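You operate a simulated robot arm through the tools that you are given. There is no shell and no other tool.

Carry out the task below with a simulated robot arm. There is one attempt and no reset: what you move stays moved.

Task
Park the trolley at the wall: rail up, dial to TEST, brake on.
Fine: raise the rail before it rolls; back up to the bumper.

The check looks at the end state, three seconds after you hand in, the way a careful person would. Anything else that was tipped, shoved, dropped, spilled or broken makes it a failure.

Robot
A 7-joint arm with a fingered hand, fixed in place. Base frame: the origin is at the foot of the arm, x ahead of it, y to its left, z up; the work surface is at about z = 840. Units: mm, rad, N and s.
With the tool pointing down near the work surface it reaches from about 200 to 800 mm from the base axis. Its first joint turns from -2.897 to 2.897 rad. Payload 4.9 kg.
The TCP is the grasp point between the finger pads, 32 mm short of the fingertips. In the tool frame z runs along the fingers and y along their closing line. Largest opening 192 mm; the body of the gripper starts 89 mm behind the TCP. The gripper is a hand of 3 fingers: y runs from the thumb to the fingers, the wrist lies at [0, 0, -267] in the tool frame.
Orientation is told as [roll, pitch, yaw] about the base's x, y, z axes, in that order, counted from this pose: with the fingers straight down and closing along the base's y, the tool's x points along the base's -x, its y along +y and its z along -z.

Tools
- The arm moves only by the tool nudge_tool. Its arguments are lists of equal length, an entry for each row: "translation": the shift along the tool's x, y, z in units of 400 mm (1.0 is 400 mm), a list of three; "rot": the turn, a rotation vector about the tool's x, y, z in units of 45 degrees (1.0 is 45 degrees), a list of three. In form: {"translation": [[tx, ty, tz], ...], "rot": [[ax, ay, az], ...]}. A call has 1 to 20 rows; each row is the pose to reach, as a shift and turn from the pose commanded when the call began, along the tool's axes at that moment. A call with a number of a shift or a turn outside -1 to 1 is refused whole. Each row takes 0.2 s and may step no farther than 50 mm and 0.15 rad from the row before; otherwise, the whole call is refused. A pose out of reach is approached as far as the arm can. The call stops where the force on the tool passes 60 N (or 10 N more than at its start, if that is more) or the arm is blocked; 0.2 s more then pass. In this call time passes only in rows, and 0.2 s behind the last. The reply holds the time, the measured pose of the TCP, the force on the tool along the base axes, the opening and the grip force, in the units named above and with some noise, with the torque about the TCP (base axes, N m) and any sound that the robot's microphone picked up.
- Cameras (640 x 400 px; columns grow to the right, rows downward): "scene" is fixed at [47.2, 516.7, 1525.5]; the picture's right is [-0.56, -0.83, 0.00], its down [-0.56, 0.37, -0.74] and it looks along [0.62, -0.41, -0.67] (base axes); focal length 326 px, centre (320, 200). "wrist" rides on the gripper at [80, -46, -113] in the tool frame; the picture's right is [0.50, 0.87, 0.00], its down [-0.67, 0.39, -0.63] and it looks along [-0.55, 0.32, 0.78] (tool axes); focal length 226 px, centre (320, 200). There is no depth. A picture from a camera that has moved, and an enlarged one, comes with that camera's place and axes in the base frame and with its lens. The place of the scene camera against the robot may be out by one fixed shift of up to 18 mm in any direction.
- capture(camera): a new picture of that camera. The clock stands still meanwhile.
- curl_fingers(finger1, finger2, thumb_bend): sets how far each is bent, from 0 (flat) to 1 (curled in); at 0.3 the hand is open as for a grip, at 0.7 the pads meet at the TCP. One left out holds its place. A second passes; each finger stops where it meets its share of the squeeze, and holds until it gets a number again. It is the only way to open and close the hand. It gives what a move gives, with no picture; readings hold the bend of each and the force on the fingers (four entries, about 0 where the hand has none), thumb and palm.
- zoom(camera, box): a new picture of the part [left, top, right, bottom] of that camera's present view, enlarged. The clock stands still meanwhile.
- job_done(): hands the job in; it is judged then, once.

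Nothing tells you positions but the pictures and the camera data. Unless the task says otherwise, let go and move clear before handing in.

The tools are called by a JSON object that holds its "fn" and its "kwargs". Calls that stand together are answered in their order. nudge_tool: Moves the arm, as the interface text tells. Its arguments: {"type":"object","properties":{"translation":{"type":"array"},"rot":{"type":"array"}},"required":["translation","rot"]} The other tools are called the same way: curl_fingers (finger1, finger2, thumb_bend) moves the fingers one by one; capture (camera) takes a picture; zoom (camera, box) takes an enlarged picture of a part of a camera's view; job_done () hands the job in.

At the start:

```text
time_s: 0.0
tcp_pos: [427.3, 34.0, 1129.7]
tool_rot: [-0.001, 0.0, 0.001]
force: [0.5, 0.3, -0.1]
moment: [0.02, -0.01, 0.0]
opening: 191.8
grip_force: 0.0
shape: jaw
bend: [0.3, 0.3, 0.3]
finger forces: [0.1, 0.1, 0.1, 0.1, 0.0, 0.1]
```

scene: 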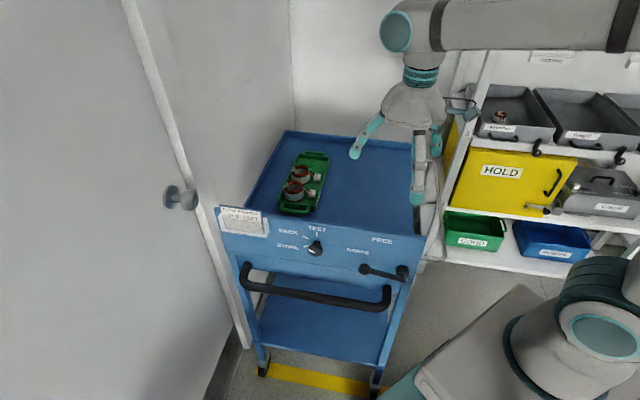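
wrist: 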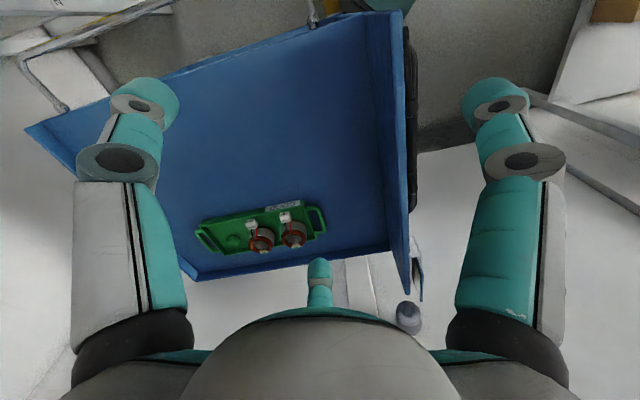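

I see a blue trolley with a green tray of parts on top, and a front panel with a dial (PACK/TEST/STORE) and a brake lever (BRAKE/FREE). I'll look closer before moving anything.

{"fn": "zoom", "kwargs": {"camera": "scene", "box": [200, 190, 440, 340]}}

{"fn": "zoom", "kwargs": {"camera": "scene", "box": [220, 110, 460, 260]}}

{"fn": "zoom", "kwargs": {"camera": "scene", "box": [200, 280, 440, 400]}}

{"fn": "zoom", "kwargs": {"camera": "wrist", "box": [160, 0, 480, 320]}}

```text
2.67 times, centred on (320, 265) of scene
camera zoom: at [47.2, 516.7, 1525.5], right [-0.56, -0.83, 0.0], down [-0.56, 0.37, -0.74], along [0.62, -0.41, -0.67], focal length 868 px, centre (320, 27)
```

zoom: 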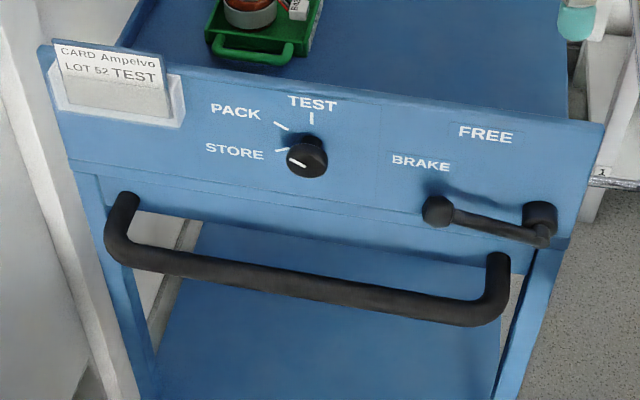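

```text
2.67 times, centred on (340, 185) of scene
camera zoom: at [47.2, 516.7, 1525.5], right [-0.56, -0.83, 0.0], down [-0.56, 0.37, -0.74], along [0.62, -0.41, -0.67], focal length 868 px, centre (267, 240)
```

zoom: 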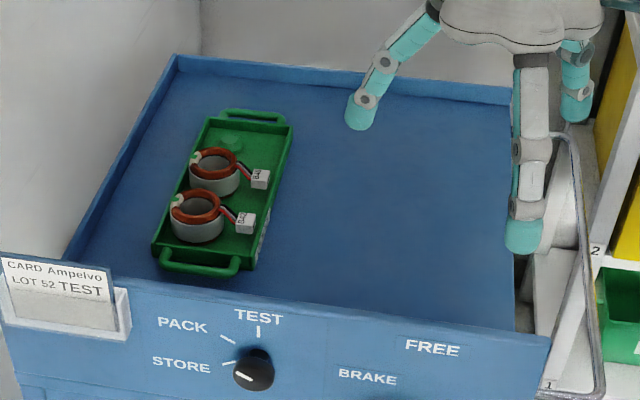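

```text
2.67 times, centred on (320, 340) of scene
camera zoom: at [47.2, 516.7, 1525.5], right [-0.56, -0.83, 0.0], down [-0.56, 0.37, -0.74], along [0.62, -0.41, -0.67], focal length 868 px, centre (320, -173)
```

zoom: 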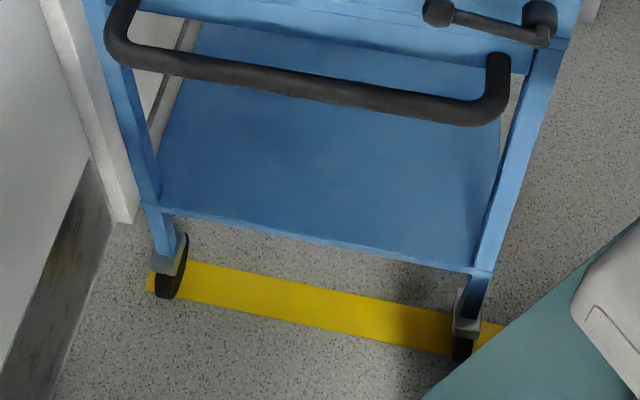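

```text
1.25 times, centred on (320, 160) of wrist
camera zoom: at [347.0, -12.1, 1242.1], right [-0.5, 0.87, 0.0], down [0.67, 0.39, 0.63], along [0.55, 0.32, -0.78], focal length 283 px, centre (320, 250)
```

zoom: 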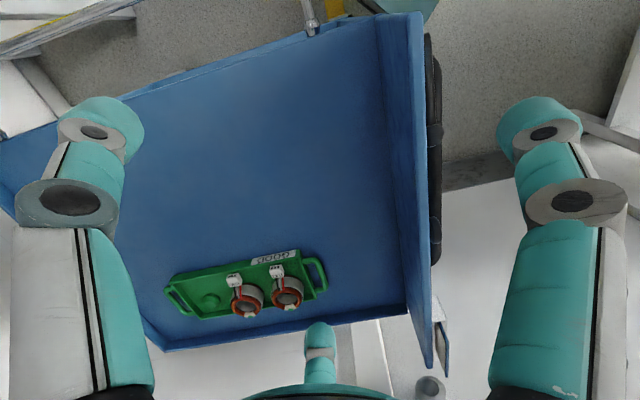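

The panel faces diagonally toward the scene camera, and the trolley's right side, with what looks like a folded-down wire rail, faces the robot. I'll zoom in on that side, the area behind the trolley, and the lever.

{"fn": "zoom", "kwargs": {"camera": "scene", "box": [380, 80, 540, 290]}}

{"fn": "zoom", "kwargs": {"camera": "scene", "box": [335, 220, 435, 290]}}

{"fn": "zoom", "kwargs": {"camera": "scene", "box": [280, 225, 350, 265]}}

{"fn": "zoom", "kwargs": {"camera": "wrist", "box": [0, 0, 220, 140]}}

{"fn": "zoom", "kwargs": {"camera": "scene", "box": [180, 0, 460, 180]}}

```text
1.90 times, centred on (460, 185) of scene
camera zoom: at [47.2, 516.7, 1525.5], right [-0.56, -0.83, 0.0], down [-0.56, 0.37, -0.74], along [0.62, -0.41, -0.67], focal length 620 px, centre (53, 229)
```

zoom: 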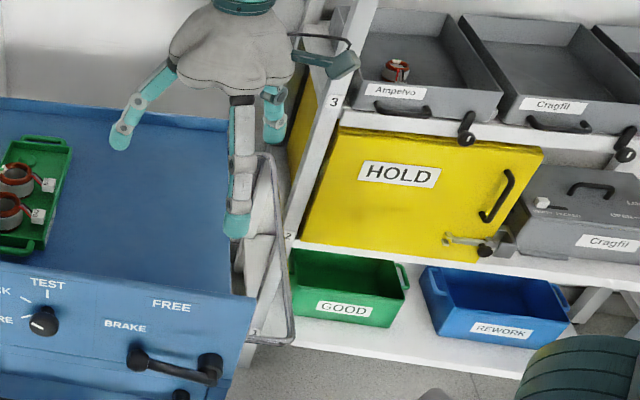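

```text
5.71 times, centred on (385, 255) of scene
camera zoom: at [47.2, 516.7, 1525.5], right [-0.56, -0.83, 0.0], down [-0.56, 0.37, -0.74], along [0.62, -0.41, -0.67], focal length 1860 px, centre (-51, -114)
```

zoom: 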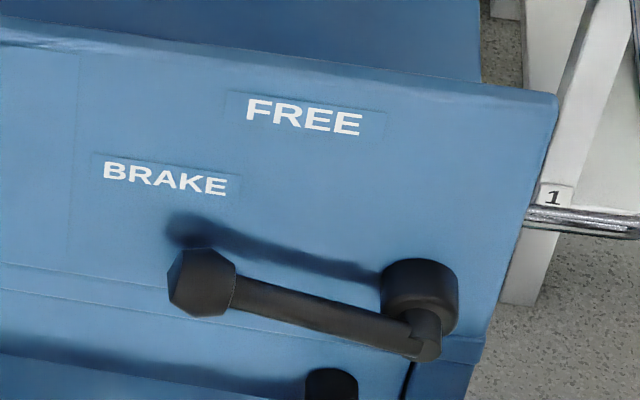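

```text
9.14 times, centred on (315, 245) of scene
camera zoom: at [47.2, 516.7, 1525.5], right [-0.56, -0.83, 0.0], down [-0.56, 0.37, -0.74], along [0.62, -0.41, -0.67], focal length 2977 px, centre (366, -211)
```

zoom: 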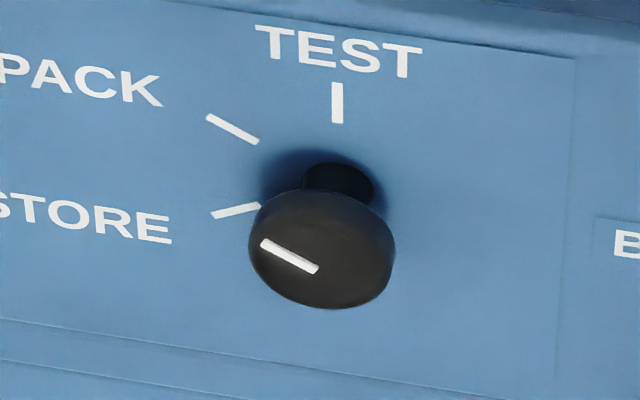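

```text
2.86 times, centred on (110, 70) of wrist
camera zoom: at [347.0, -12.1, 1242.1], right [-0.5, 0.87, 0.0], down [0.67, 0.39, 0.63], along [0.55, 0.32, -0.78], focal length 646 px, centre (920, 571)
```

zoom: 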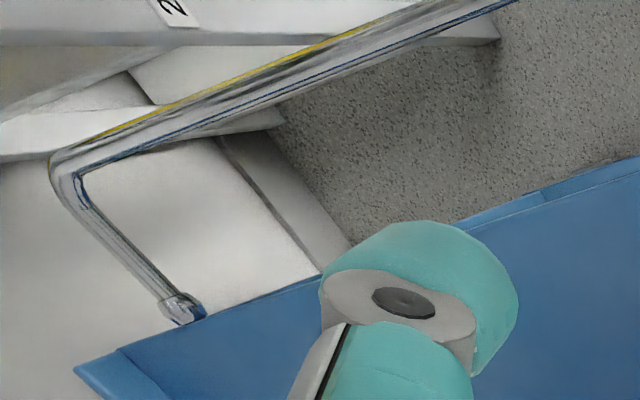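

```text
2.22 times, centred on (320, 90) of scene
camera zoom: at [47.2, 516.7, 1525.5], right [-0.56, -0.83, 0.0], down [-0.56, 0.37, -0.74], along [0.62, -0.41, -0.67], focal length 724 px, centre (320, 444)
```

zoom: 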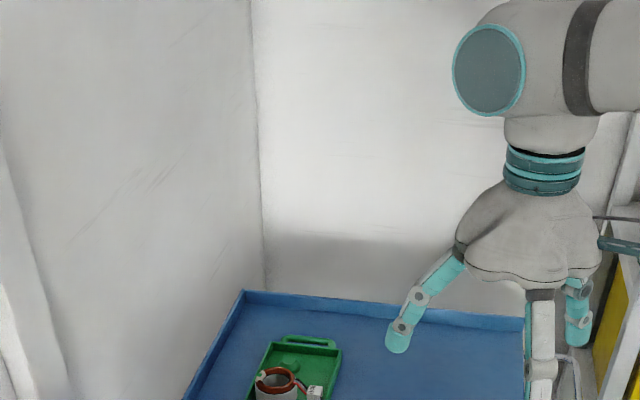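

The dial mark points along the PACK tick, the lever points left near BRAKE, and the rail is a U-shaped wire folded outward on the trolley's right side. I'll move the hand up and to the left, tilting it so the wrist camera sees the panel.

{"fn": "nudge_tool", "kwargs": {"translation": [[0.04, 0.077, -0.022], [0.08, 0.154, -0.044], [0.12, 0.231, -0.066], [0.16, 0.308, -0.088], [0.2, 0.385, -0.11], [0.24, 0.462, -0.132], [0.28, 0.539, -0.154], [0.32, 0.616, -0.175]], "rot": [[0.09, -0.09, 0], [0.18, -0.18, 0], [0.27, -0.27, 0], [0.36, -0.36, 0], [0.45, -0.45, 0], [0.54, -0.54, 0], [0.63, -0.63, 0], [0.72, -0.72, 0]]}}

{"fn": "capture", "kwargs": {"camera": "wrist"}}

{"fn": "capture", "kwargs": {"camera": "scene"}}

```text
time_s: 1.8
tcp_pos: [297.8, 282.0, 1200.0]
tool_rot: [-0.63, -0.534, 0.176]
force: [-1.1, 0.1, 0.0]
moment: [0.03, -0.01, -0.05]
opening: 191.8
grip_force: 0.1
shape: jaw
bend: [0.3, 0.3, 0.3]
finger forces: [0.1, 0.0, 0.0, 0.0, 0.0, 0.0]
```

```text
taken
camera wrist: at [165.2, 287.5, 1261.1], right [-0.29, 0.66, -0.69], down [0.31, 0.75, 0.58], along [0.91, -0.04, -0.42], focal length 226 px, centre (320, 200)
```

wrist: 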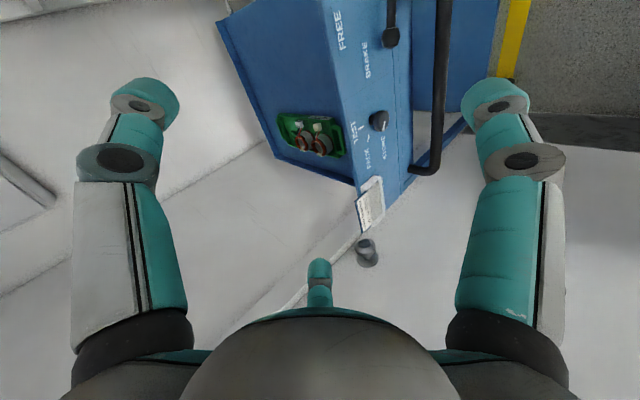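

```text
taken
```

scene: 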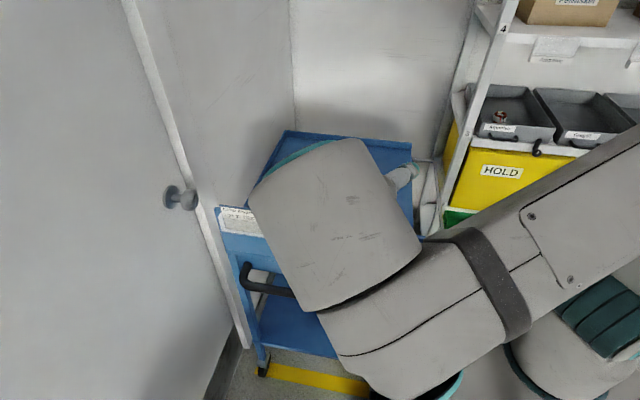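

From here I can see the panel sideways, at the top of the wrist view. I'll zoom in to get feature pixels.

{"fn": "zoom", "kwargs": {"camera": "wrist", "box": [200, 0, 480, 175]}}

{"fn": "zoom", "kwargs": {"camera": "wrist", "box": [320, 80, 420, 143]}}

{"fn": "zoom", "kwargs": {"camera": "wrist", "box": [320, 0, 440, 75]}}

```text
2.29 times, centred on (340, 88) of wrist
camera zoom: at [165.2, 287.5, 1261.1], right [-0.29, 0.66, -0.69], down [0.31, 0.75, 0.58], along [0.91, -0.04, -0.42], focal length 517 px, centre (274, 457)
```

zoom: 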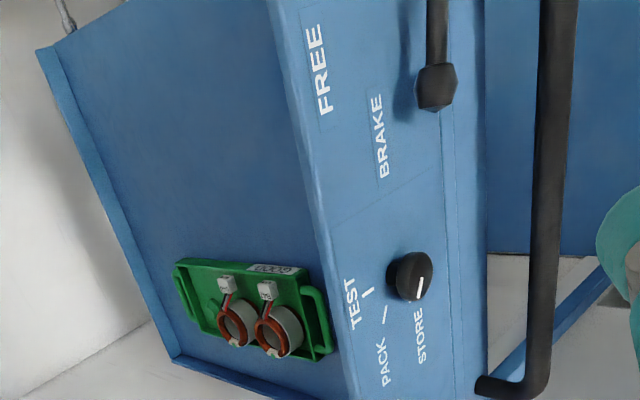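

```text
6.35 times, centred on (370, 112) of wrist
camera zoom: at [165.2, 287.5, 1261.1], right [-0.29, 0.66, -0.69], down [0.31, 0.75, 0.58], along [0.91, -0.04, -0.42], focal length 1435 px, centre (2, 762)
```

zoom: 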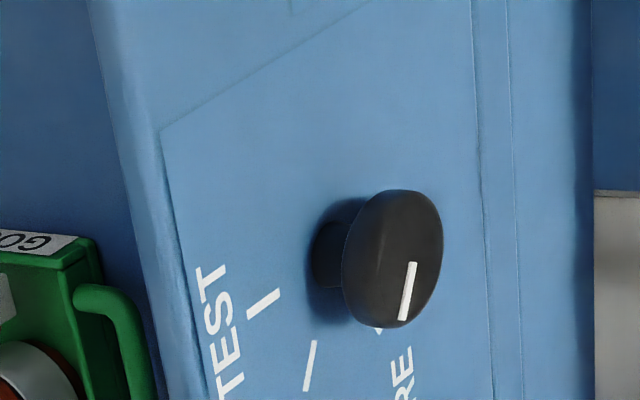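

```text
5.33 times, centred on (380, 38) of wrist
camera zoom: at [165.2, 287.5, 1261.1], right [-0.29, 0.66, -0.69], down [0.31, 0.75, 0.58], along [0.91, -0.04, -0.42], focal length 1206 px, centre (0, 1067)
```

zoom: 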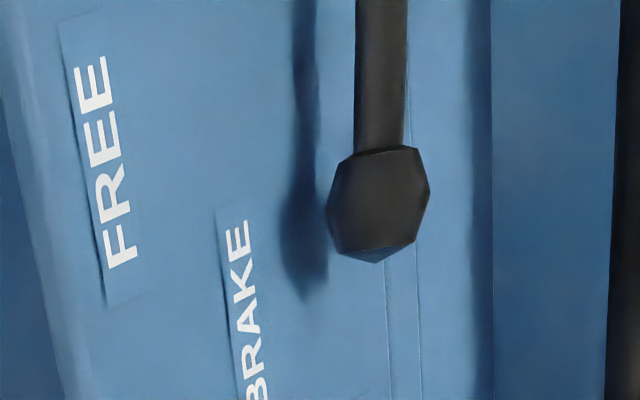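

The dial does point at PACK. To see the panel head-on, I'll lower the hand in front of it and roll it so the camera ends up on top.

{"fn": "nudge_tool", "kwargs": {"translation": [[0.0348, 0.0682, 0.0148], [0.0695, 0.1363, 0.0297], [0.1043, 0.2045, 0.0445], [0.139, 0.2727, 0.0593], [0.1738, 0.3408, 0.0742], [0.2085, 0.409, 0.089]], "rot": [[0, 0, -0.1667], [0, 0, -0.3333], [0, 0, -0.5], [0, 0, -0.6667], [0, 0, -0.8333], [0, 0, -1]]}}

{"fn": "nudge_tool", "kwargs": {"translation": [[0, 0, 0], [0, 0, 0], [0, 0, 0], [0, 0, 0], [0, 0, 0], [0, 0, 0]], "rot": [[0, 0, -0.1667], [0, 0, -0.3333], [0, 0, -0.5], [0, 0, -0.6667], [0, 0, -0.8333], [0, 0, -1]]}}

{"fn": "capture", "kwargs": {"camera": "wrist"}}

{"fn": "capture", "kwargs": {"camera": "scene"}}

```text
time_s: 3.2
tcp_pos: [270.9, 389.4, 1049.2]
tool_rot: [-0.8, -0.002, 0.786]
force: [0.1, 1.0, -0.3]
moment: [0.0, 0.01, -0.03]
opening: 191.8
grip_force: 0.1
shape: jaw
bend: [0.3, 0.3, 0.3]
finger forces: [0.1, 0.0, 0.0, 0.0, 0.0, 0.0]
```

```text
time_s: 4.6
tcp_pos: [271.1, 389.4, 1049.2]
tool_rot: [-0.629, 0.535, 1.395]
force: [0.0, -0.2, 0.5]
moment: [0.03, -0.01, 0.03]
opening: 192.2
grip_force: 0.0
shape: jaw
bend: [0.3, 0.3, 0.3]
finger forces: [0.0, 0.0, 0.0, 0.0, 0.0, 0.0]
```

```text
taken
camera wrist: at [240.7, 385.2, 1191.8], right [-0.81, -0.56, -0.18], down [-0.55, 0.83, -0.1], along [0.21, 0.02, -0.98], focal length 226 px, centre (320, 200)
```

wrist: 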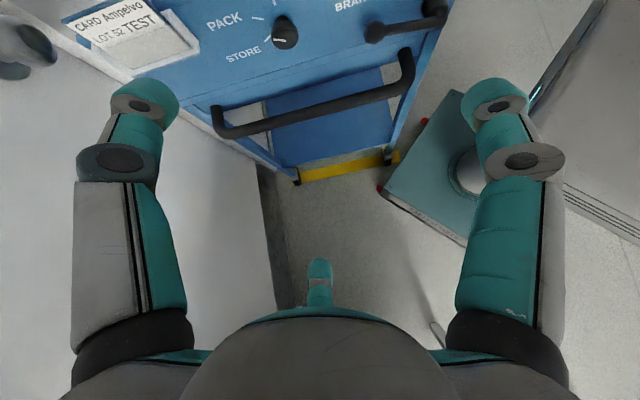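

```text
taken
```

scene: 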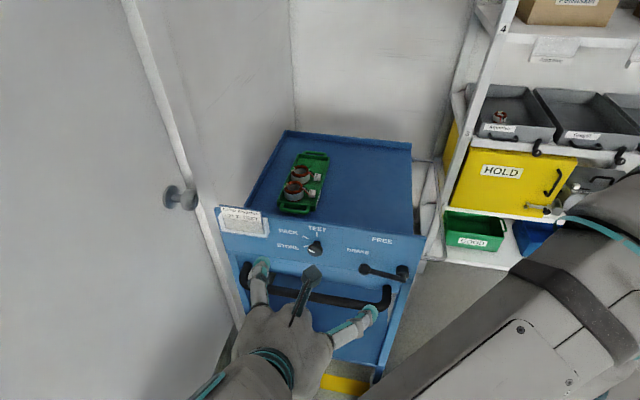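

The camera is now above the hand, but it's looking too steeply down. I'll tilt the hand forward about 40° to face the panel.

{"fn": "nudge_tool", "kwargs": {"translation": [[0, 0, 0], [0, 0, 0], [0, 0, 0], [0, 0, 0], [0, 0, 0], [0, 0, 0]], "rot": [[0.105, 0.105, 0], [0.21, 0.21, 0], [0.315, 0.315, 0], [0.42, 0.42, 0], [0.525, 0.525, 0], [0.63, 0.63, 0]]}}

{"fn": "capture", "kwargs": {"camera": "wrist"}}

{"fn": "zoom", "kwargs": {"camera": "wrist", "box": [180, 40, 460, 215]}}

```text
time_s: 6.0
tcp_pos: [272.3, 388.3, 1049.4]
tool_rot: [-1.472, 0.783, 0.855]
force: [-0.4, 0.5, 0.2]
moment: [0.01, 0.02, 0.0]
opening: 191.8
grip_force: 0.0
shape: jaw
bend: [0.3, 0.3, 0.3]
finger forces: [0.1, 0.0, 0.1, 0.0, 0.1, 0.1]
```

```text
taken
camera wrist: at [178.4, 447.0, 1146.0], right [-0.7, -0.67, -0.26], down [-0.34, 0.62, -0.7], along [0.63, -0.4, -0.66], focal length 226 px, centre (320, 200)
```

wrist: 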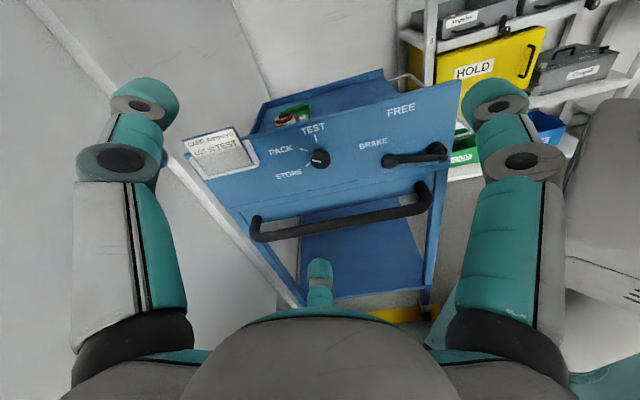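

```text
2.29 times, centred on (320, 128) of wrist
camera zoom: at [178.4, 447.0, 1146.0], right [-0.7, -0.67, -0.26], down [-0.34, 0.62, -0.7], along [0.63, -0.4, -0.66], focal length 517 px, centre (320, 366)
```

zoom: 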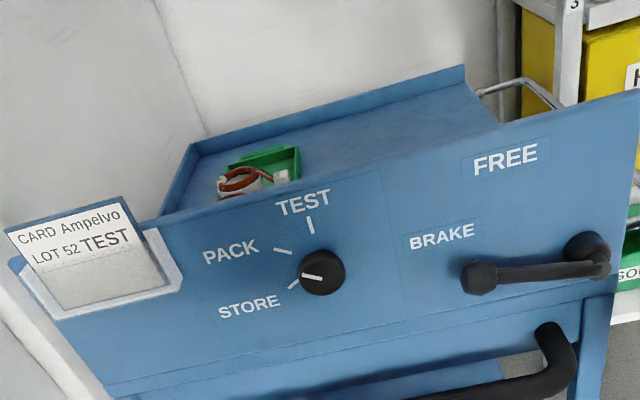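

I place the dial face at about (459, 238, 928), with the panel plane facing (-0.7, 0.7) and the handle bar about 95 mm below the dial. I'll curl the fingers partway so they clear the bar, then approach the dial.

{"fn": "curl_fingers", "kwargs": {"finger1": 0.52, "finger2": 0.52, "thumb_bend": 0.52}}

{"fn": "nudge_tool", "kwargs": {"translation": [[-0.0482, 0.0298, 0.0751], [-0.0964, 0.0596, 0.1502], [-0.1446, 0.0894, 0.2253], [-0.1928, 0.1192, 0.3004], [-0.241, 0.149, 0.3755]], "rot": [[0, 0, 0.06], [0, 0, 0.12], [0, 0, 0.18], [0, 0, 0.24], [0, 0, 0.3]]}}

{"fn": "capture", "kwargs": {"camera": "wrist"}}

{"fn": "capture", "kwargs": {"camera": "scene"}}

```text
time_s: 7.0
tcp_pos: [272.8, 387.9, 1049.1]
tool_rot: [-1.47, 0.784, 0.857]
force: [-0.3, 0.2, 0.4]
moment: [0.02, 0.01, 0.03]
opening: 76.4
grip_force: 0.1
shape: fingers
bend: [0.52, 0.52, 0.52]
finger forces: [0.0, 0.0, 0.1, 0.0, 0.0, 0.0]
```

```text
time_s: 8.2
tcp_pos: [391.3, 307.2, 928.1]
tool_rot: [-1.487, 0.546, 0.829]
force: [1.4, 1.3, 0.2]
moment: [0.02, -0.03, -0.01]
opening: 75.9
grip_force: 0.0
shape: fingers
bend: [0.52, 0.52, 0.52]
finger forces: [0.0, 0.1, 0.0, 0.1, 0.0, 0.0]
```

```text
taken
camera wrist: at [283.4, 351.0, 1016.7], right [-0.65, -0.6, -0.48], down [-0.22, 0.74, -0.63], along [0.73, -0.3, -0.61], focal length 226 px, centre (320, 200)
```

wrist: 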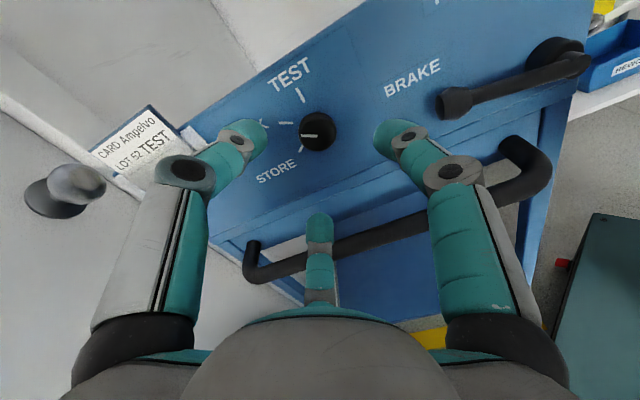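

```text
taken
```

scene: 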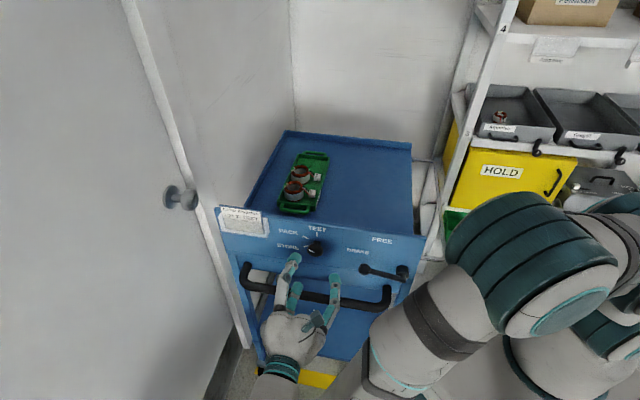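

The new view confirms the dial at z≈927, lined up with the hand. I'll advance straight in.

{"fn": "nudge_tool", "kwargs": {"translation": [[0.0022, -0.0018, 0.0442], [0.0044, -0.0036, 0.0883], [0.0066, -0.0055, 0.1325], [0.0088, -0.0073, 0.1766], [0.011, -0.0091, 0.2208]], "rot": [[0, 0, 0], [0, 0, 0], [0, 0, 0], [0, 0, 0], [0, 0, 0]]}}

{"fn": "capture", "kwargs": {"camera": "wrist"}}

{"fn": "zoom", "kwargs": {"camera": "scene", "box": [220, 190, 440, 328]}}

```text
time_s: 9.5
tcp_pos: [450.2, 250.1, 931.8]
tool_rot: [-1.496, 0.541, 0.837]
force: [-15.5, 10.8, 1.6]
moment: [-0.5, -0.71, 0.22]
opening: 71.7
grip_force: 9.0
shape: fingers
bend: [0.52, 0.52, 0.53]
finger forces: [0.1, 0.0, 0.0, 0.0, 18.2, 0.1]
stopped in row 5: the force on the tool passed its limit at 66 N (the readings are from after the stop); the commanded pose is now the measured one
```

```text
taken
camera wrist: at [341.5, 292.7, 1019.6], right [-0.63, -0.61, -0.48], down [-0.22, 0.74, -0.64], along [0.74, -0.3, -0.6], focal length 226 px, centre (320, 200)
```

wrist: 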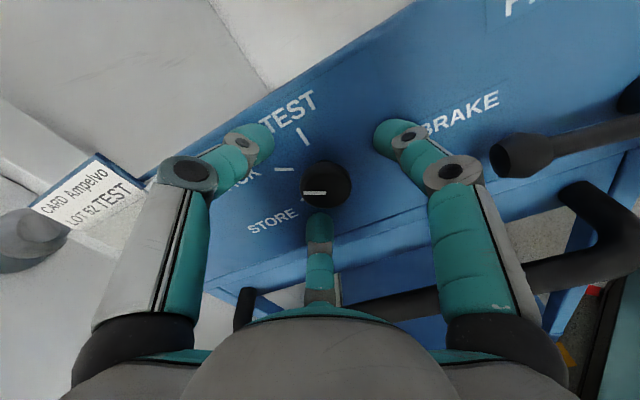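

```text
2.90 times, centred on (330, 259) of scene
camera zoom: at [47.2, 516.7, 1525.5], right [-0.56, -0.83, 0.0], down [-0.56, 0.37, -0.74], along [0.62, -0.41, -0.67], focal length 944 px, centre (291, 29)
```

zoom: 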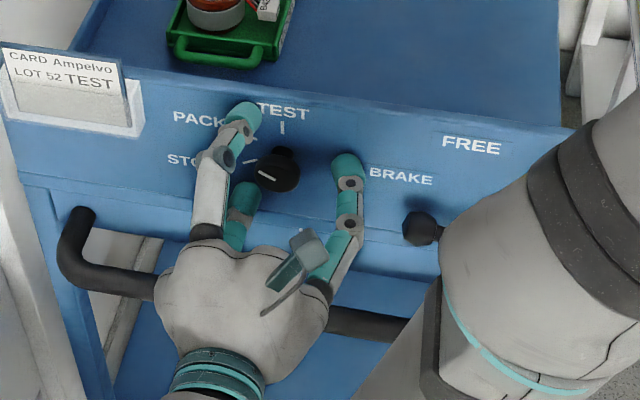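

The thumb tip touched the panel just above and left of the dial, so I was slightly too deep with the fingers this open. I'll back off a few millimetres, recenter, and curl the fingers to just around the knob.

{"fn": "nudge_tool", "kwargs": {"translation": [[0.004, 0.0123, -0.018], [0.004, 0.0123, -0.022]], "rot": [[0, 0, 0], [0, 0, 0]]}}

{"fn": "curl_fingers", "kwargs": {"finger1": 0.58, "finger2": 0.58, "thumb_bend": 0.58}}

{"fn": "zoom", "kwargs": {"camera": "wrist", "box": [200, 80, 440, 230]}}

{"fn": "zoom", "kwargs": {"camera": "scene", "box": [260, 210, 380, 285]}}

```text
time_s: 10.1
tcp_pos: [441.7, 252.3, 928.1]
tool_rot: [-1.493, 0.541, 0.835]
force: [0.3, 0.2, -1.2]
moment: [0.01, 0.01, -0.03]
opening: 76.0
grip_force: 0.0
shape: fingers
bend: [0.52, 0.52, 0.52]
finger forces: [0.1, 0.1, 0.1, 0.0, 0.0, 0.0]
```

```text
time_s: 11.1
tcp_pos: [442.9, 251.8, 928.7]
tool_rot: [-1.493, 0.54, 0.836]
force: [-0.2, -0.3, -0.6]
moment: [-0.01, 0.0, -0.05]
opening: 54.8
grip_force: 0.0
shape: fingers
bend: [0.57, 0.57, 0.57]
finger forces: [0.0, 0.1, 0.1, 0.1, 0.0, 0.0]
```

```text
2.67 times, centred on (320, 155) of wrist
camera zoom: at [333.3, 295.0, 1016.4], right [-0.63, -0.6, -0.48], down [-0.22, 0.74, -0.64], along [0.74, -0.3, -0.6], focal length 603 px, centre (320, 320)
```

zoom: 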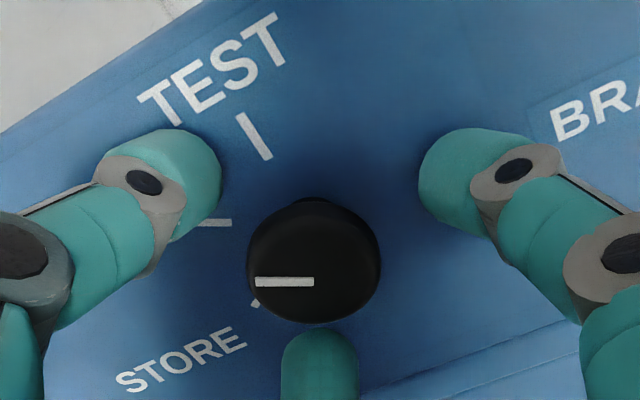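

```text
5.33 times, centred on (320, 248) of scene
camera zoom: at [47.2, 516.7, 1525.5], right [-0.56, -0.83, 0.0], down [-0.56, 0.37, -0.74], along [0.62, -0.41, -0.67], focal length 1736 px, centre (320, -53)
```

zoom: 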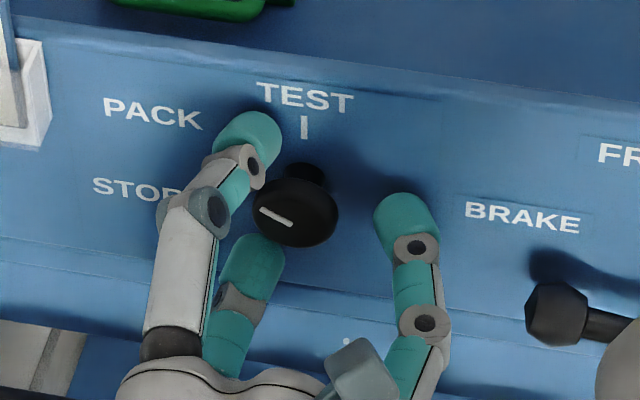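

The knob is centered between the fingers. I'll advance a few more millimetres and close on it.

{"fn": "nudge_tool", "kwargs": {"translation": [[0, 0, 0.009], [-0.001, 0.0, 0.018]], "rot": [[0, 0, 0], [0, 0, 0]]}}

{"fn": "curl_fingers", "kwargs": {"finger1": 0.7, "finger2": 0.7, "thumb_bend": 0.7}}

{"fn": "zoom", "kwargs": {"camera": "wrist", "box": [200, 80, 440, 230]}}

{"fn": "zoom", "kwargs": {"camera": "scene", "box": [260, 210, 380, 285]}}

```text
time_s: 11.7
tcp_pos: [447.8, 247.4, 927.8]
tool_rot: [-1.495, 0.542, 0.837]
force: [0.5, -0.2, -0.8]
moment: [0.0, -0.01, 0.01]
opening: 55.1
grip_force: 0.0
shape: fingers
bend: [0.57, 0.57, 0.57]
finger forces: [0.1, 0.0, 0.0, 0.0, 0.0, 0.1]
```

```text
time_s: 12.7
tcp_pos: [447.8, 247.4, 927.2]
tool_rot: [-1.493, 0.541, 0.837]
force: [6.3, -1.6, 4.1]
moment: [-0.04, -0.06, 0.09]
opening: 25.4
grip_force: 13.0
shape: fingers
bend: [0.65, 0.62, 0.65]
finger forces: [6.7, 8.0, 0.1, 0.0, 12.1, 0.0]
```

```text
2.67 times, centred on (320, 155) of wrist
camera zoom: at [338.4, 290.4, 1015.9], right [-0.63, -0.6, -0.48], down [-0.22, 0.74, -0.64], along [0.74, -0.3, -0.6], focal length 603 px, centre (320, 320)
```

zoom: 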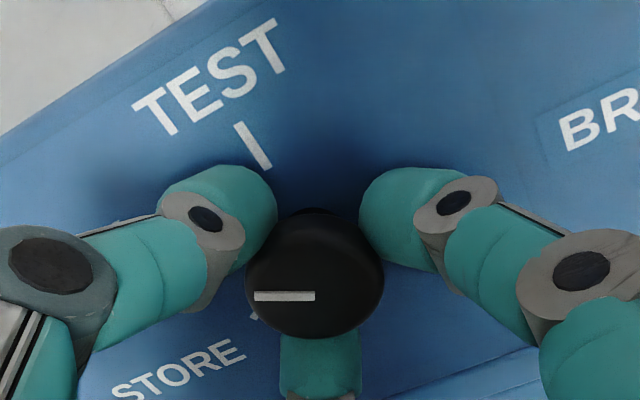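

```text
5.33 times, centred on (320, 248) of scene
camera zoom: at [47.2, 516.7, 1525.5], right [-0.56, -0.83, 0.0], down [-0.56, 0.37, -0.74], along [0.62, -0.41, -0.67], focal length 1736 px, centre (320, -53)
```

zoom: 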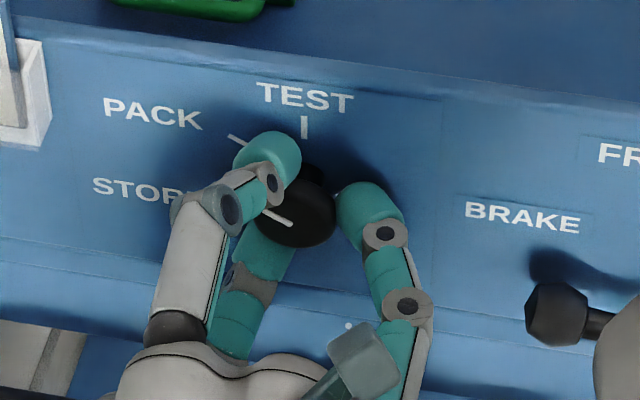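

The knob is gripped by all three fingers. TEST is about 60° clockwise from PACK, so I'll turn in small steps and look after the first 45°.

{"fn": "nudge_tool", "kwargs": {"translation": [[0, 0, 0], [0, 0, 0], [0, 0, 0], [0, 0, 0], [0, 0, 0], [0, 0, 0], [0, 0, 0], [0, 0, 0]], "rot": [[0, 0, 0.125], [0, 0, 0.25], [0, 0, 0.375], [0, 0, 0.5], [0, 0, 0.625], [0, 0, 0.75], [0, 0, 0.875], [0, 0, 1]]}}

{"fn": "capture", "kwargs": {"camera": "wrist"}}

{"fn": "zoom", "kwargs": {"camera": "scene", "box": [260, 210, 380, 285]}}

```text
time_s: 14.5
tcp_pos: [448.4, 246.7, 927.8]
tool_rot: [-1.503, -0.243, 0.781]
force: [0.3, -4.5, -3.5]
moment: [0.08, 0.09, -0.05]
opening: 25.5
grip_force: 12.3
shape: fingers
bend: [0.64, 0.62, 0.65]
finger forces: [8.9, 7.0, 0.0, 0.0, 9.5, 0.0]
```

```text
taken
camera wrist: at [305.2, 261.4, 960.5], right [-0.24, -0.15, -0.96], down [0.06, 0.98, -0.17], along [0.97, -0.1, -0.23], focal length 226 px, centre (320, 200)
```

wrist: 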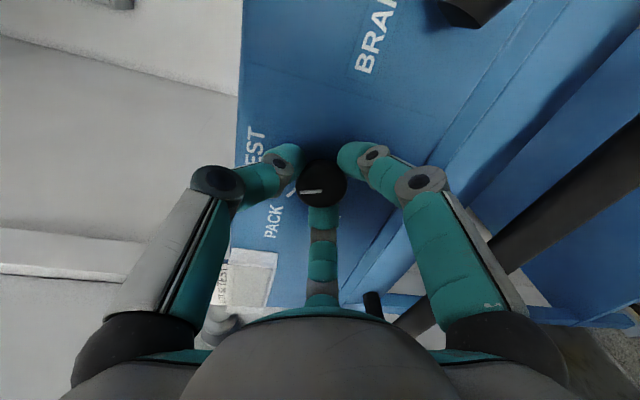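

```text
5.33 times, centred on (320, 248) of scene
camera zoom: at [47.2, 516.7, 1525.5], right [-0.56, -0.83, 0.0], down [-0.56, 0.37, -0.74], along [0.62, -0.41, -0.67], focal length 1736 px, centre (320, -53)
```

zoom: 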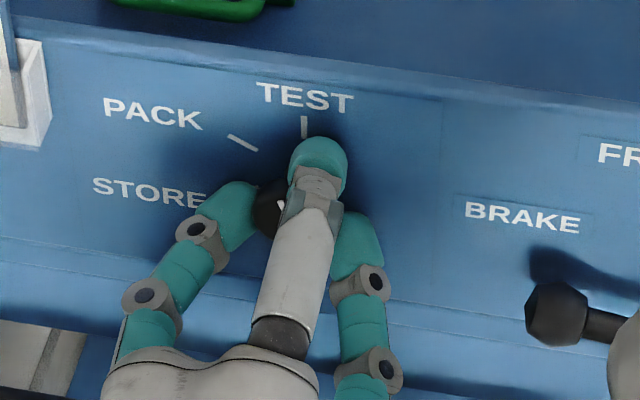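

The knob is turning with the hand. I'll zoom to measure the remaining angle.

{"fn": "zoom", "kwargs": {"camera": "wrist", "box": [230, 110, 390, 250]}}

{"fn": "zoom", "kwargs": {"camera": "scene", "box": [285, 225, 345, 262]}}

```text
2.86 times, centred on (310, 180) of wrist
camera zoom: at [305.2, 261.4, 960.5], right [-0.24, -0.15, -0.96], down [0.06, 0.98, -0.17], along [0.97, -0.1, -0.23], focal length 646 px, centre (349, 257)
```

zoom: 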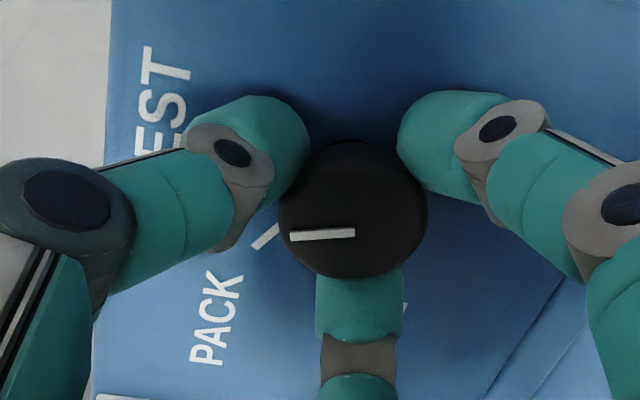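

```text
10.67 times, centred on (315, 244) of scene
camera zoom: at [47.2, 516.7, 1525.5], right [-0.56, -0.83, 0.0], down [-0.56, 0.37, -0.74], along [0.62, -0.41, -0.67], focal length 3473 px, centre (373, -264)
```

zoom: 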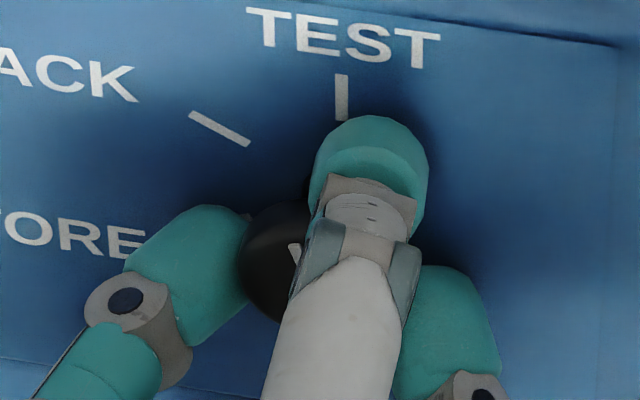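

The mark is about 18° short of vertical, where TEST sits. I'll turn the rest of the way.

{"fn": "nudge_tool", "kwargs": {"translation": [[0, 0, 0], [0, 0, 0], [0, 0, 0], [0, 0, 0]], "rot": [[0, 0, 0.1], [0, 0, 0.2], [0, 0, 0.3], [0, 0, 0.4]]}}

{"fn": "zoom", "kwargs": {"camera": "wrist", "box": [230, 110, 390, 250]}}

```text
time_s: 15.5
tcp_pos: [448.2, 247.6, 927.5]
tool_rot: [-1.492, -0.556, 0.758]
force: [-2.2, -5.1, -5.8]
moment: [0.11, 0.16, -0.08]
opening: 25.8
grip_force: 12.9
shape: fingers
bend: [0.64, 0.62, 0.65]
finger forces: [9.0, 6.6, 0.0, 0.0, 9.5, 0.1]
```

```text
2.86 times, centred on (310, 180) of wrist
camera zoom: at [301.6, 260.0, 931.8], right [-0.02, 0.07, -1.0], down [0.09, 0.99, 0.07], along [1.0, -0.09, -0.03], focal length 646 px, centre (349, 257)
```

zoom: 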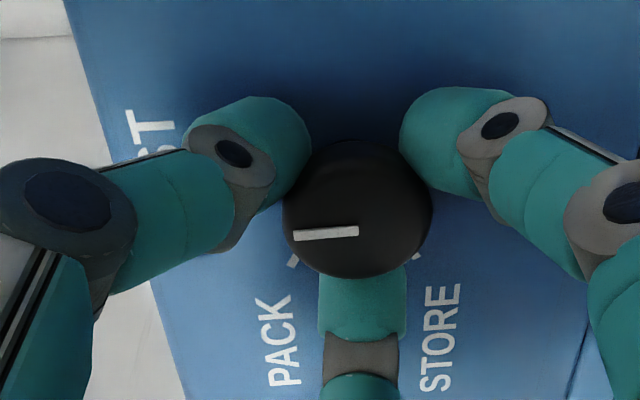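

The mark is now essentially vertical. I'll release gently, back off along the tool axis, and check.

{"fn": "curl_fingers", "kwargs": {"finger1": 0.56, "finger2": 0.56, "thumb_bend": 0.57}}

{"fn": "nudge_tool", "kwargs": {"translation": [[0, 0, -0.06], [0, 0, -0.15], [0, 0, -0.25], [0, 0, -0.35]], "rot": [[0, 0, 0], [0, 0, 0], [0, 0, 0], [0, 0, 0]]}}

{"fn": "capture", "kwargs": {"camera": "wrist"}}

{"fn": "zoom", "kwargs": {"camera": "scene", "box": [260, 210, 380, 285]}}

```text
time_s: 16.5
tcp_pos: [448.6, 247.4, 927.8]
tool_rot: [-1.494, -0.558, 0.755]
force: [-2.8, 3.2, 1.2]
moment: [-0.2, -0.14, -0.04]
opening: 58.1
grip_force: 1.7
shape: fingers
bend: [0.56, 0.56, 0.56]
finger forces: [0.0, 0.1, 0.1, 0.0, 4.0, 0.1]
```

```text
time_s: 17.5
tcp_pos: [345.6, 344.5, 937.9]
tool_rot: [-1.494, -0.556, 0.756]
force: [0.6, -0.4, -0.2]
moment: [-0.01, -0.01, 0.01]
opening: 58.4
grip_force: 0.0
shape: fingers
bend: [0.56, 0.56, 0.56]
finger forces: [0.0, 0.0, 0.1, 0.0, 0.0, 0.2]
```

```text
taken
camera wrist: at [200.9, 358.1, 942.4], right [-0.02, 0.07, -1.0], down [0.09, 0.99, 0.07], along [1.0, -0.09, -0.03], focal length 226 px, centre (320, 200)
```

wrist: 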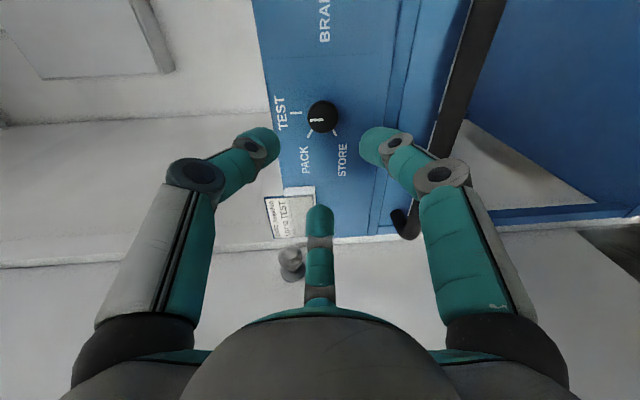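

```text
5.33 times, centred on (320, 248) of scene
camera zoom: at [47.2, 516.7, 1525.5], right [-0.56, -0.83, 0.0], down [-0.56, 0.37, -0.74], along [0.62, -0.41, -0.67], focal length 1736 px, centre (320, -53)
```

zoom: 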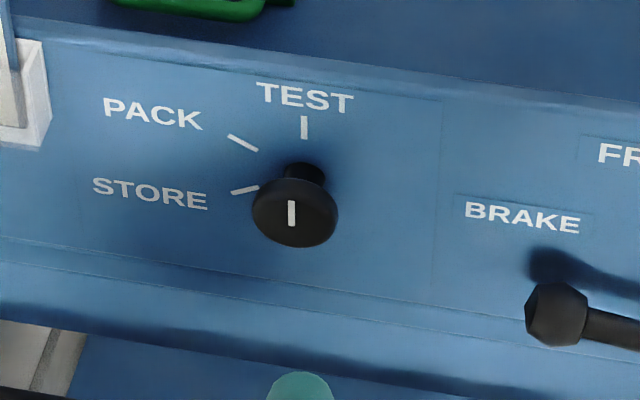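

The dial is exactly on TEST. Next is the rail, which I place along the trolley's right side with its outer bar near z≈833, about 80 mm outside the tray. I'll lift the hand clear, return it to upright and move over that side.

{"fn": "nudge_tool", "kwargs": {"translation": [[-0.0243, -0.073, -0.0145], [-0.0487, -0.146, -0.029], [-0.073, -0.219, -0.0435], [-0.0973, -0.292, -0.058], [-0.1217, -0.365, -0.0725], [-0.146, -0.438, -0.087]], "rot": [[-0.1355, 0.0832, 0], [-0.271, 0.1663, 0], [-0.4065, 0.2495, 0], [-0.542, 0.3327, 0], [-0.6775, 0.4158, 0], [-0.813, 0.499, 0]]}}

{"fn": "nudge_tool", "kwargs": {"translation": [[0.005, -0.0878, 0.0218], [0.01, -0.1755, 0.0437], [0.015, -0.2633, 0.0655], [0.02, -0.351, 0.0873], [0.025, -0.4388, 0.1092], [0.03, -0.5265, 0.131]], "rot": [[-0.1355, 0.0832, 0], [-0.271, 0.1663, 0], [-0.4065, 0.2495, 0], [-0.542, 0.3327, 0], [-0.6775, 0.4158, 0], [-0.813, 0.499, 0]]}}

{"fn": "capture", "kwargs": {"camera": "wrist"}}

```text
time_s: 18.9
tcp_pos: [300.1, 330.2, 1116.9]
tool_rot: [-0.674, -0.37, 0.375]
force: [-0.1, -0.4, -0.2]
moment: [-0.02, -0.02, -0.01]
opening: 58.2
grip_force: 0.0
shape: fingers
bend: [0.56, 0.56, 0.56]
finger forces: [0.1, 0.1, 0.0, 0.1, 0.0, 0.0]
```

```text
time_s: 20.3
tcp_pos: [332.5, 130.5, 1199.1]
tool_rot: [-0.001, -0.008, 0.246]
force: [-0.6, 0.3, 0.4]
moment: [0.05, 0.03, -0.03]
opening: 58.1
grip_force: 0.1
shape: fingers
bend: [0.56, 0.56, 0.56]
finger forces: [0.0, 0.1, 0.0, 0.0, 0.0, 0.0]
```

```text
taken
camera wrist: at [264.0, 65.4, 1311.1], right [-0.7, 0.72, 0.0], down [0.55, 0.54, 0.64], along [0.46, 0.44, -0.77], focal length 226 px, centre (320, 200)
```

wrist: 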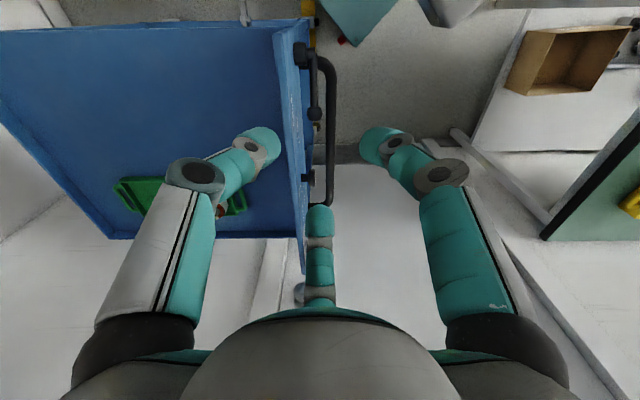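

The hand is upright above the trolley. I'll move over to the rail side and yaw to align with the rail.

{"fn": "nudge_tool", "kwargs": {"translation": [[0.0009, -0.09, 0.0059], [0.0018, -0.18, 0.0119], [0.0026, -0.27, 0.0178], [0.0035, -0.36, 0.0238], [0.0044, -0.45, 0.0297], [0.0053, -0.54, 0.0356], [0.0061, -0.63, 0.0416], [0.007, -0.72, 0.0475]], "rot": [[0, 0, 0.125], [0, 0, 0.25], [0, 0, 0.375], [0, 0, 0.5], [0, 0, 0.625], [0, 0, 0.75], [0, 0, 0.875], [0, 0, 1]]}}

{"fn": "nudge_tool", "kwargs": {"translation": [[0, 0, 0], [0, 0, 0], [0, 0, 0]], "rot": [[0, 0, 0.1], [0, 0, 0.2], [0, 0, 0.313]]}}

{"fn": "capture", "kwargs": {"camera": "wrist"}}

{"fn": "capture", "kwargs": {"camera": "scene"}}

```text
time_s: 22.1
tcp_pos: [400.2, -148.7, 1181.3]
tool_rot: [0.005, -0.007, -0.54]
force: [0.4, -0.2, 0.9]
moment: [0.04, 0.01, -0.02]
opening: 58.5
grip_force: 0.1
shape: fingers
bend: [0.56, 0.56, 0.56]
finger forces: [0.1, 0.0, 0.1, 0.0, 0.0, 0.1]
```

```text
time_s: 22.9
tcp_pos: [400.9, -149.1, 1180.0]
tool_rot: [0.007, -0.006, -0.787]
force: [-0.3, -0.5, -0.4]
moment: [-0.02, -0.01, 0.0]
opening: 58.4
grip_force: 0.0
shape: fingers
bend: [0.56, 0.56, 0.56]
finger forces: [0.0, 0.1, 0.0, 0.0, 0.1, 0.0]
```

```text
taken
camera wrist: at [309.1, -125.9, 1292.5], right [0.26, 0.97, 0.0], down [0.74, -0.2, 0.64], along [0.62, -0.16, -0.77], focal length 226 px, centre (320, 200)
```

wrist: 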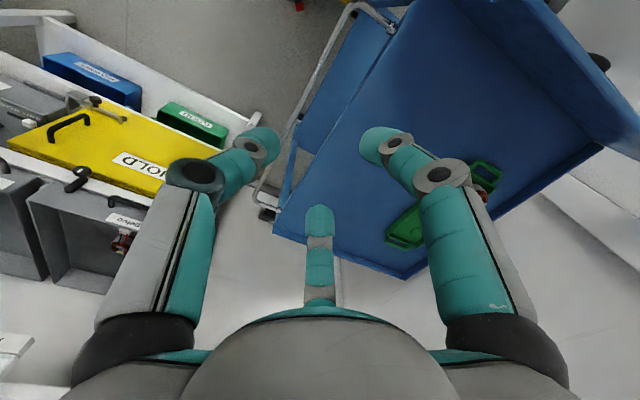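

```text
taken
```

scene: 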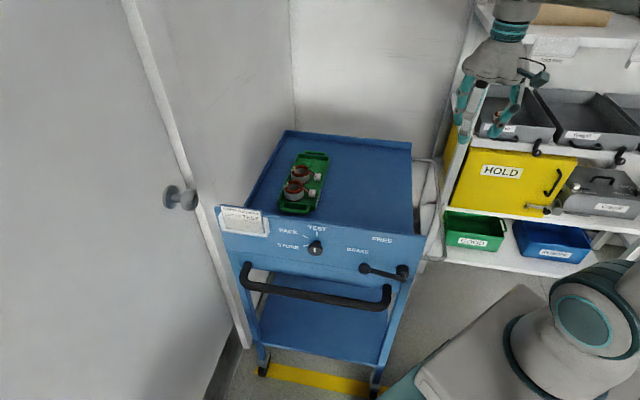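

The rail and shelf are both visible now. I'll zoom in on the rail.

{"fn": "zoom", "kwargs": {"camera": "wrist", "box": [220, 0, 420, 125]}}

{"fn": "zoom", "kwargs": {"camera": "wrist", "box": [200, 80, 360, 260]}}

{"fn": "zoom", "kwargs": {"camera": "scene", "box": [380, 130, 500, 290]}}

{"fn": "zoom", "kwargs": {"camera": "wrist", "box": [200, 160, 520, 360]}}

```text
3.20 times, centred on (320, 62) of wrist
camera zoom: at [309.1, -125.9, 1292.5], right [0.26, 0.97, 0.0], down [0.74, -0.2, 0.64], along [0.62, -0.16, -0.77], focal length 723 px, centre (320, 640)
```

zoom: 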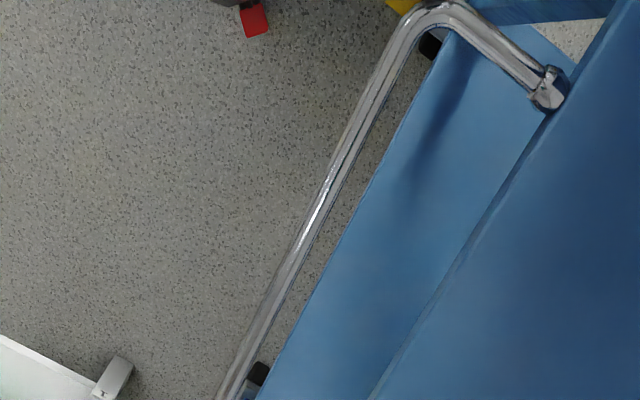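

```text
2.22 times, centred on (280, 170) of wrist
camera zoom: at [309.1, -125.9, 1292.5], right [0.26, 0.97, 0.0], down [0.74, -0.2, 0.64], along [0.62, -0.16, -0.77], focal length 502 px, centre (409, 267)
```

zoom: 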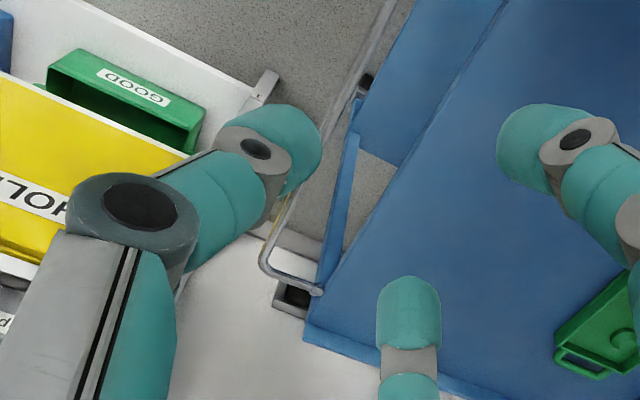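

```text
2.50 times, centred on (440, 210) of scene
camera zoom: at [47.2, 516.7, 1525.5], right [-0.56, -0.83, 0.0], down [-0.56, 0.37, -0.74], along [0.62, -0.41, -0.67], focal length 814 px, centre (20, 175)
```

zoom: 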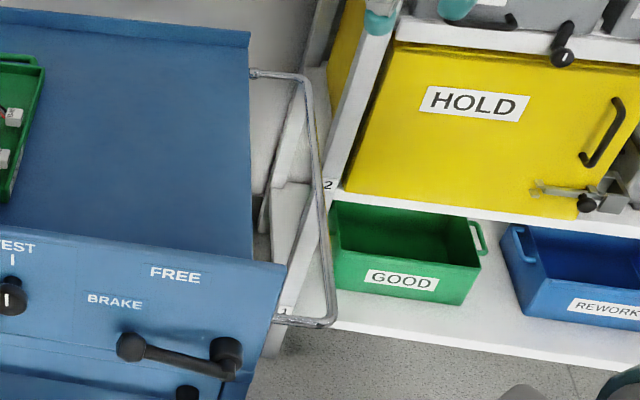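

```text
2.00 times, centred on (360, 260) of wrist
camera zoom: at [309.1, -125.9, 1292.5], right [0.26, 0.97, 0.0], down [0.74, -0.2, 0.64], along [0.62, -0.16, -0.77], focal length 452 px, centre (240, 80)
```

zoom: 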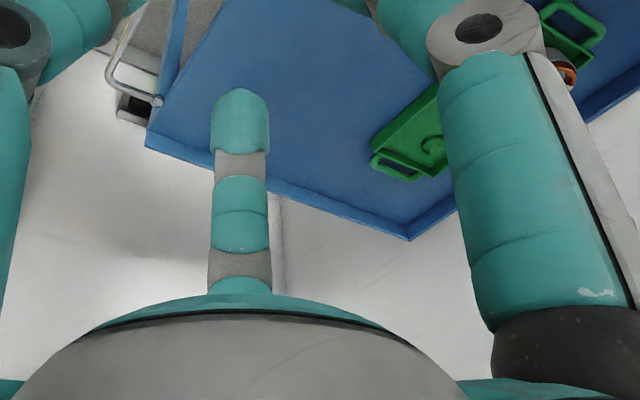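

The rail bar is along u≈170 (outward), z≈833, with hinges near u≈240, z≈848 and plenty of clearance from the shelf where I'll grip it. I'll set the fingers and descend above the bar.

{"fn": "curl_fingers", "kwargs": {"finger1": 0.53, "finger2": 0.53, "thumb_bend": 0.53}}

{"fn": "nudge_tool", "kwargs": {"translation": [[-0.0205, 0.0025, 0.11], [-0.041, 0.005, 0.22], [-0.0615, 0.0075, 0.33], [-0.082, 0.01, 0.44], [-0.1025, 0.0125, 0.55]], "rot": [[0, 0, 0], [0, 0, 0], [0, 0, 0], [0, 0, 0], [0, 0, 0]]}}

{"fn": "capture", "kwargs": {"camera": "wrist"}}

{"fn": "zoom", "kwargs": {"camera": "scene", "box": [360, 100, 500, 290]}}

```text
time_s: 23.9
tcp_pos: [400.0, -148.2, 1179.8]
tool_rot: [0.008, -0.005, -0.784]
force: [0.5, 0.3, -0.2]
moment: [0.0, 0.02, 0.01]
opening: 71.1
grip_force: 0.1
shape: fingers
bend: [0.53, 0.53, 0.53]
finger forces: [0.0, 0.1, 0.0, 0.1, 0.0, 0.1]
```

```text
time_s: 25.1
tcp_pos: [434.7, -174.7, 960.3]
tool_rot: [0.006, -0.009, -0.784]
force: [-0.3, 0.0, 0.4]
moment: [0.0, 0.03, -0.02]
opening: 71.0
grip_force: 0.0
shape: fingers
bend: [0.53, 0.53, 0.53]
finger forces: [0.0, 0.1, 0.0, 0.0, 0.1, 0.0]
```

```text
taken
camera wrist: at [343.7, -151.9, 1072.2], right [0.26, 0.97, 0.0], down [0.74, -0.2, 0.64], along [0.62, -0.16, -0.77], focal length 226 px, centre (320, 200)
```

wrist: 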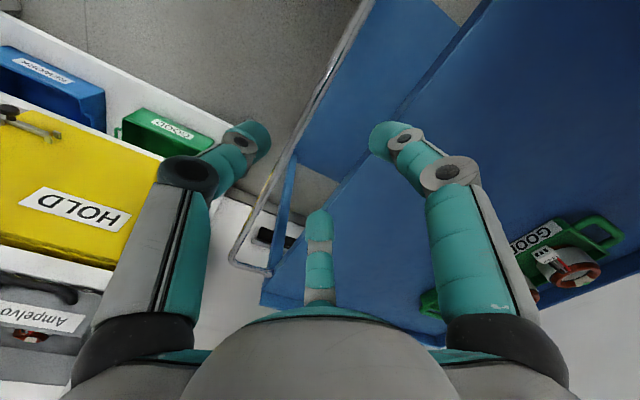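

```text
2.11 times, centred on (430, 195) of scene
camera zoom: at [47.2, 516.7, 1525.5], right [-0.56, -0.83, 0.0], down [-0.56, 0.37, -0.74], along [0.62, -0.41, -0.67], focal length 686 px, centre (88, 210)
```

zoom: 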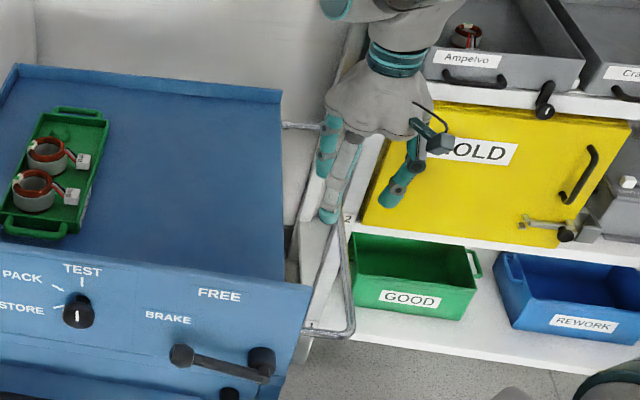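

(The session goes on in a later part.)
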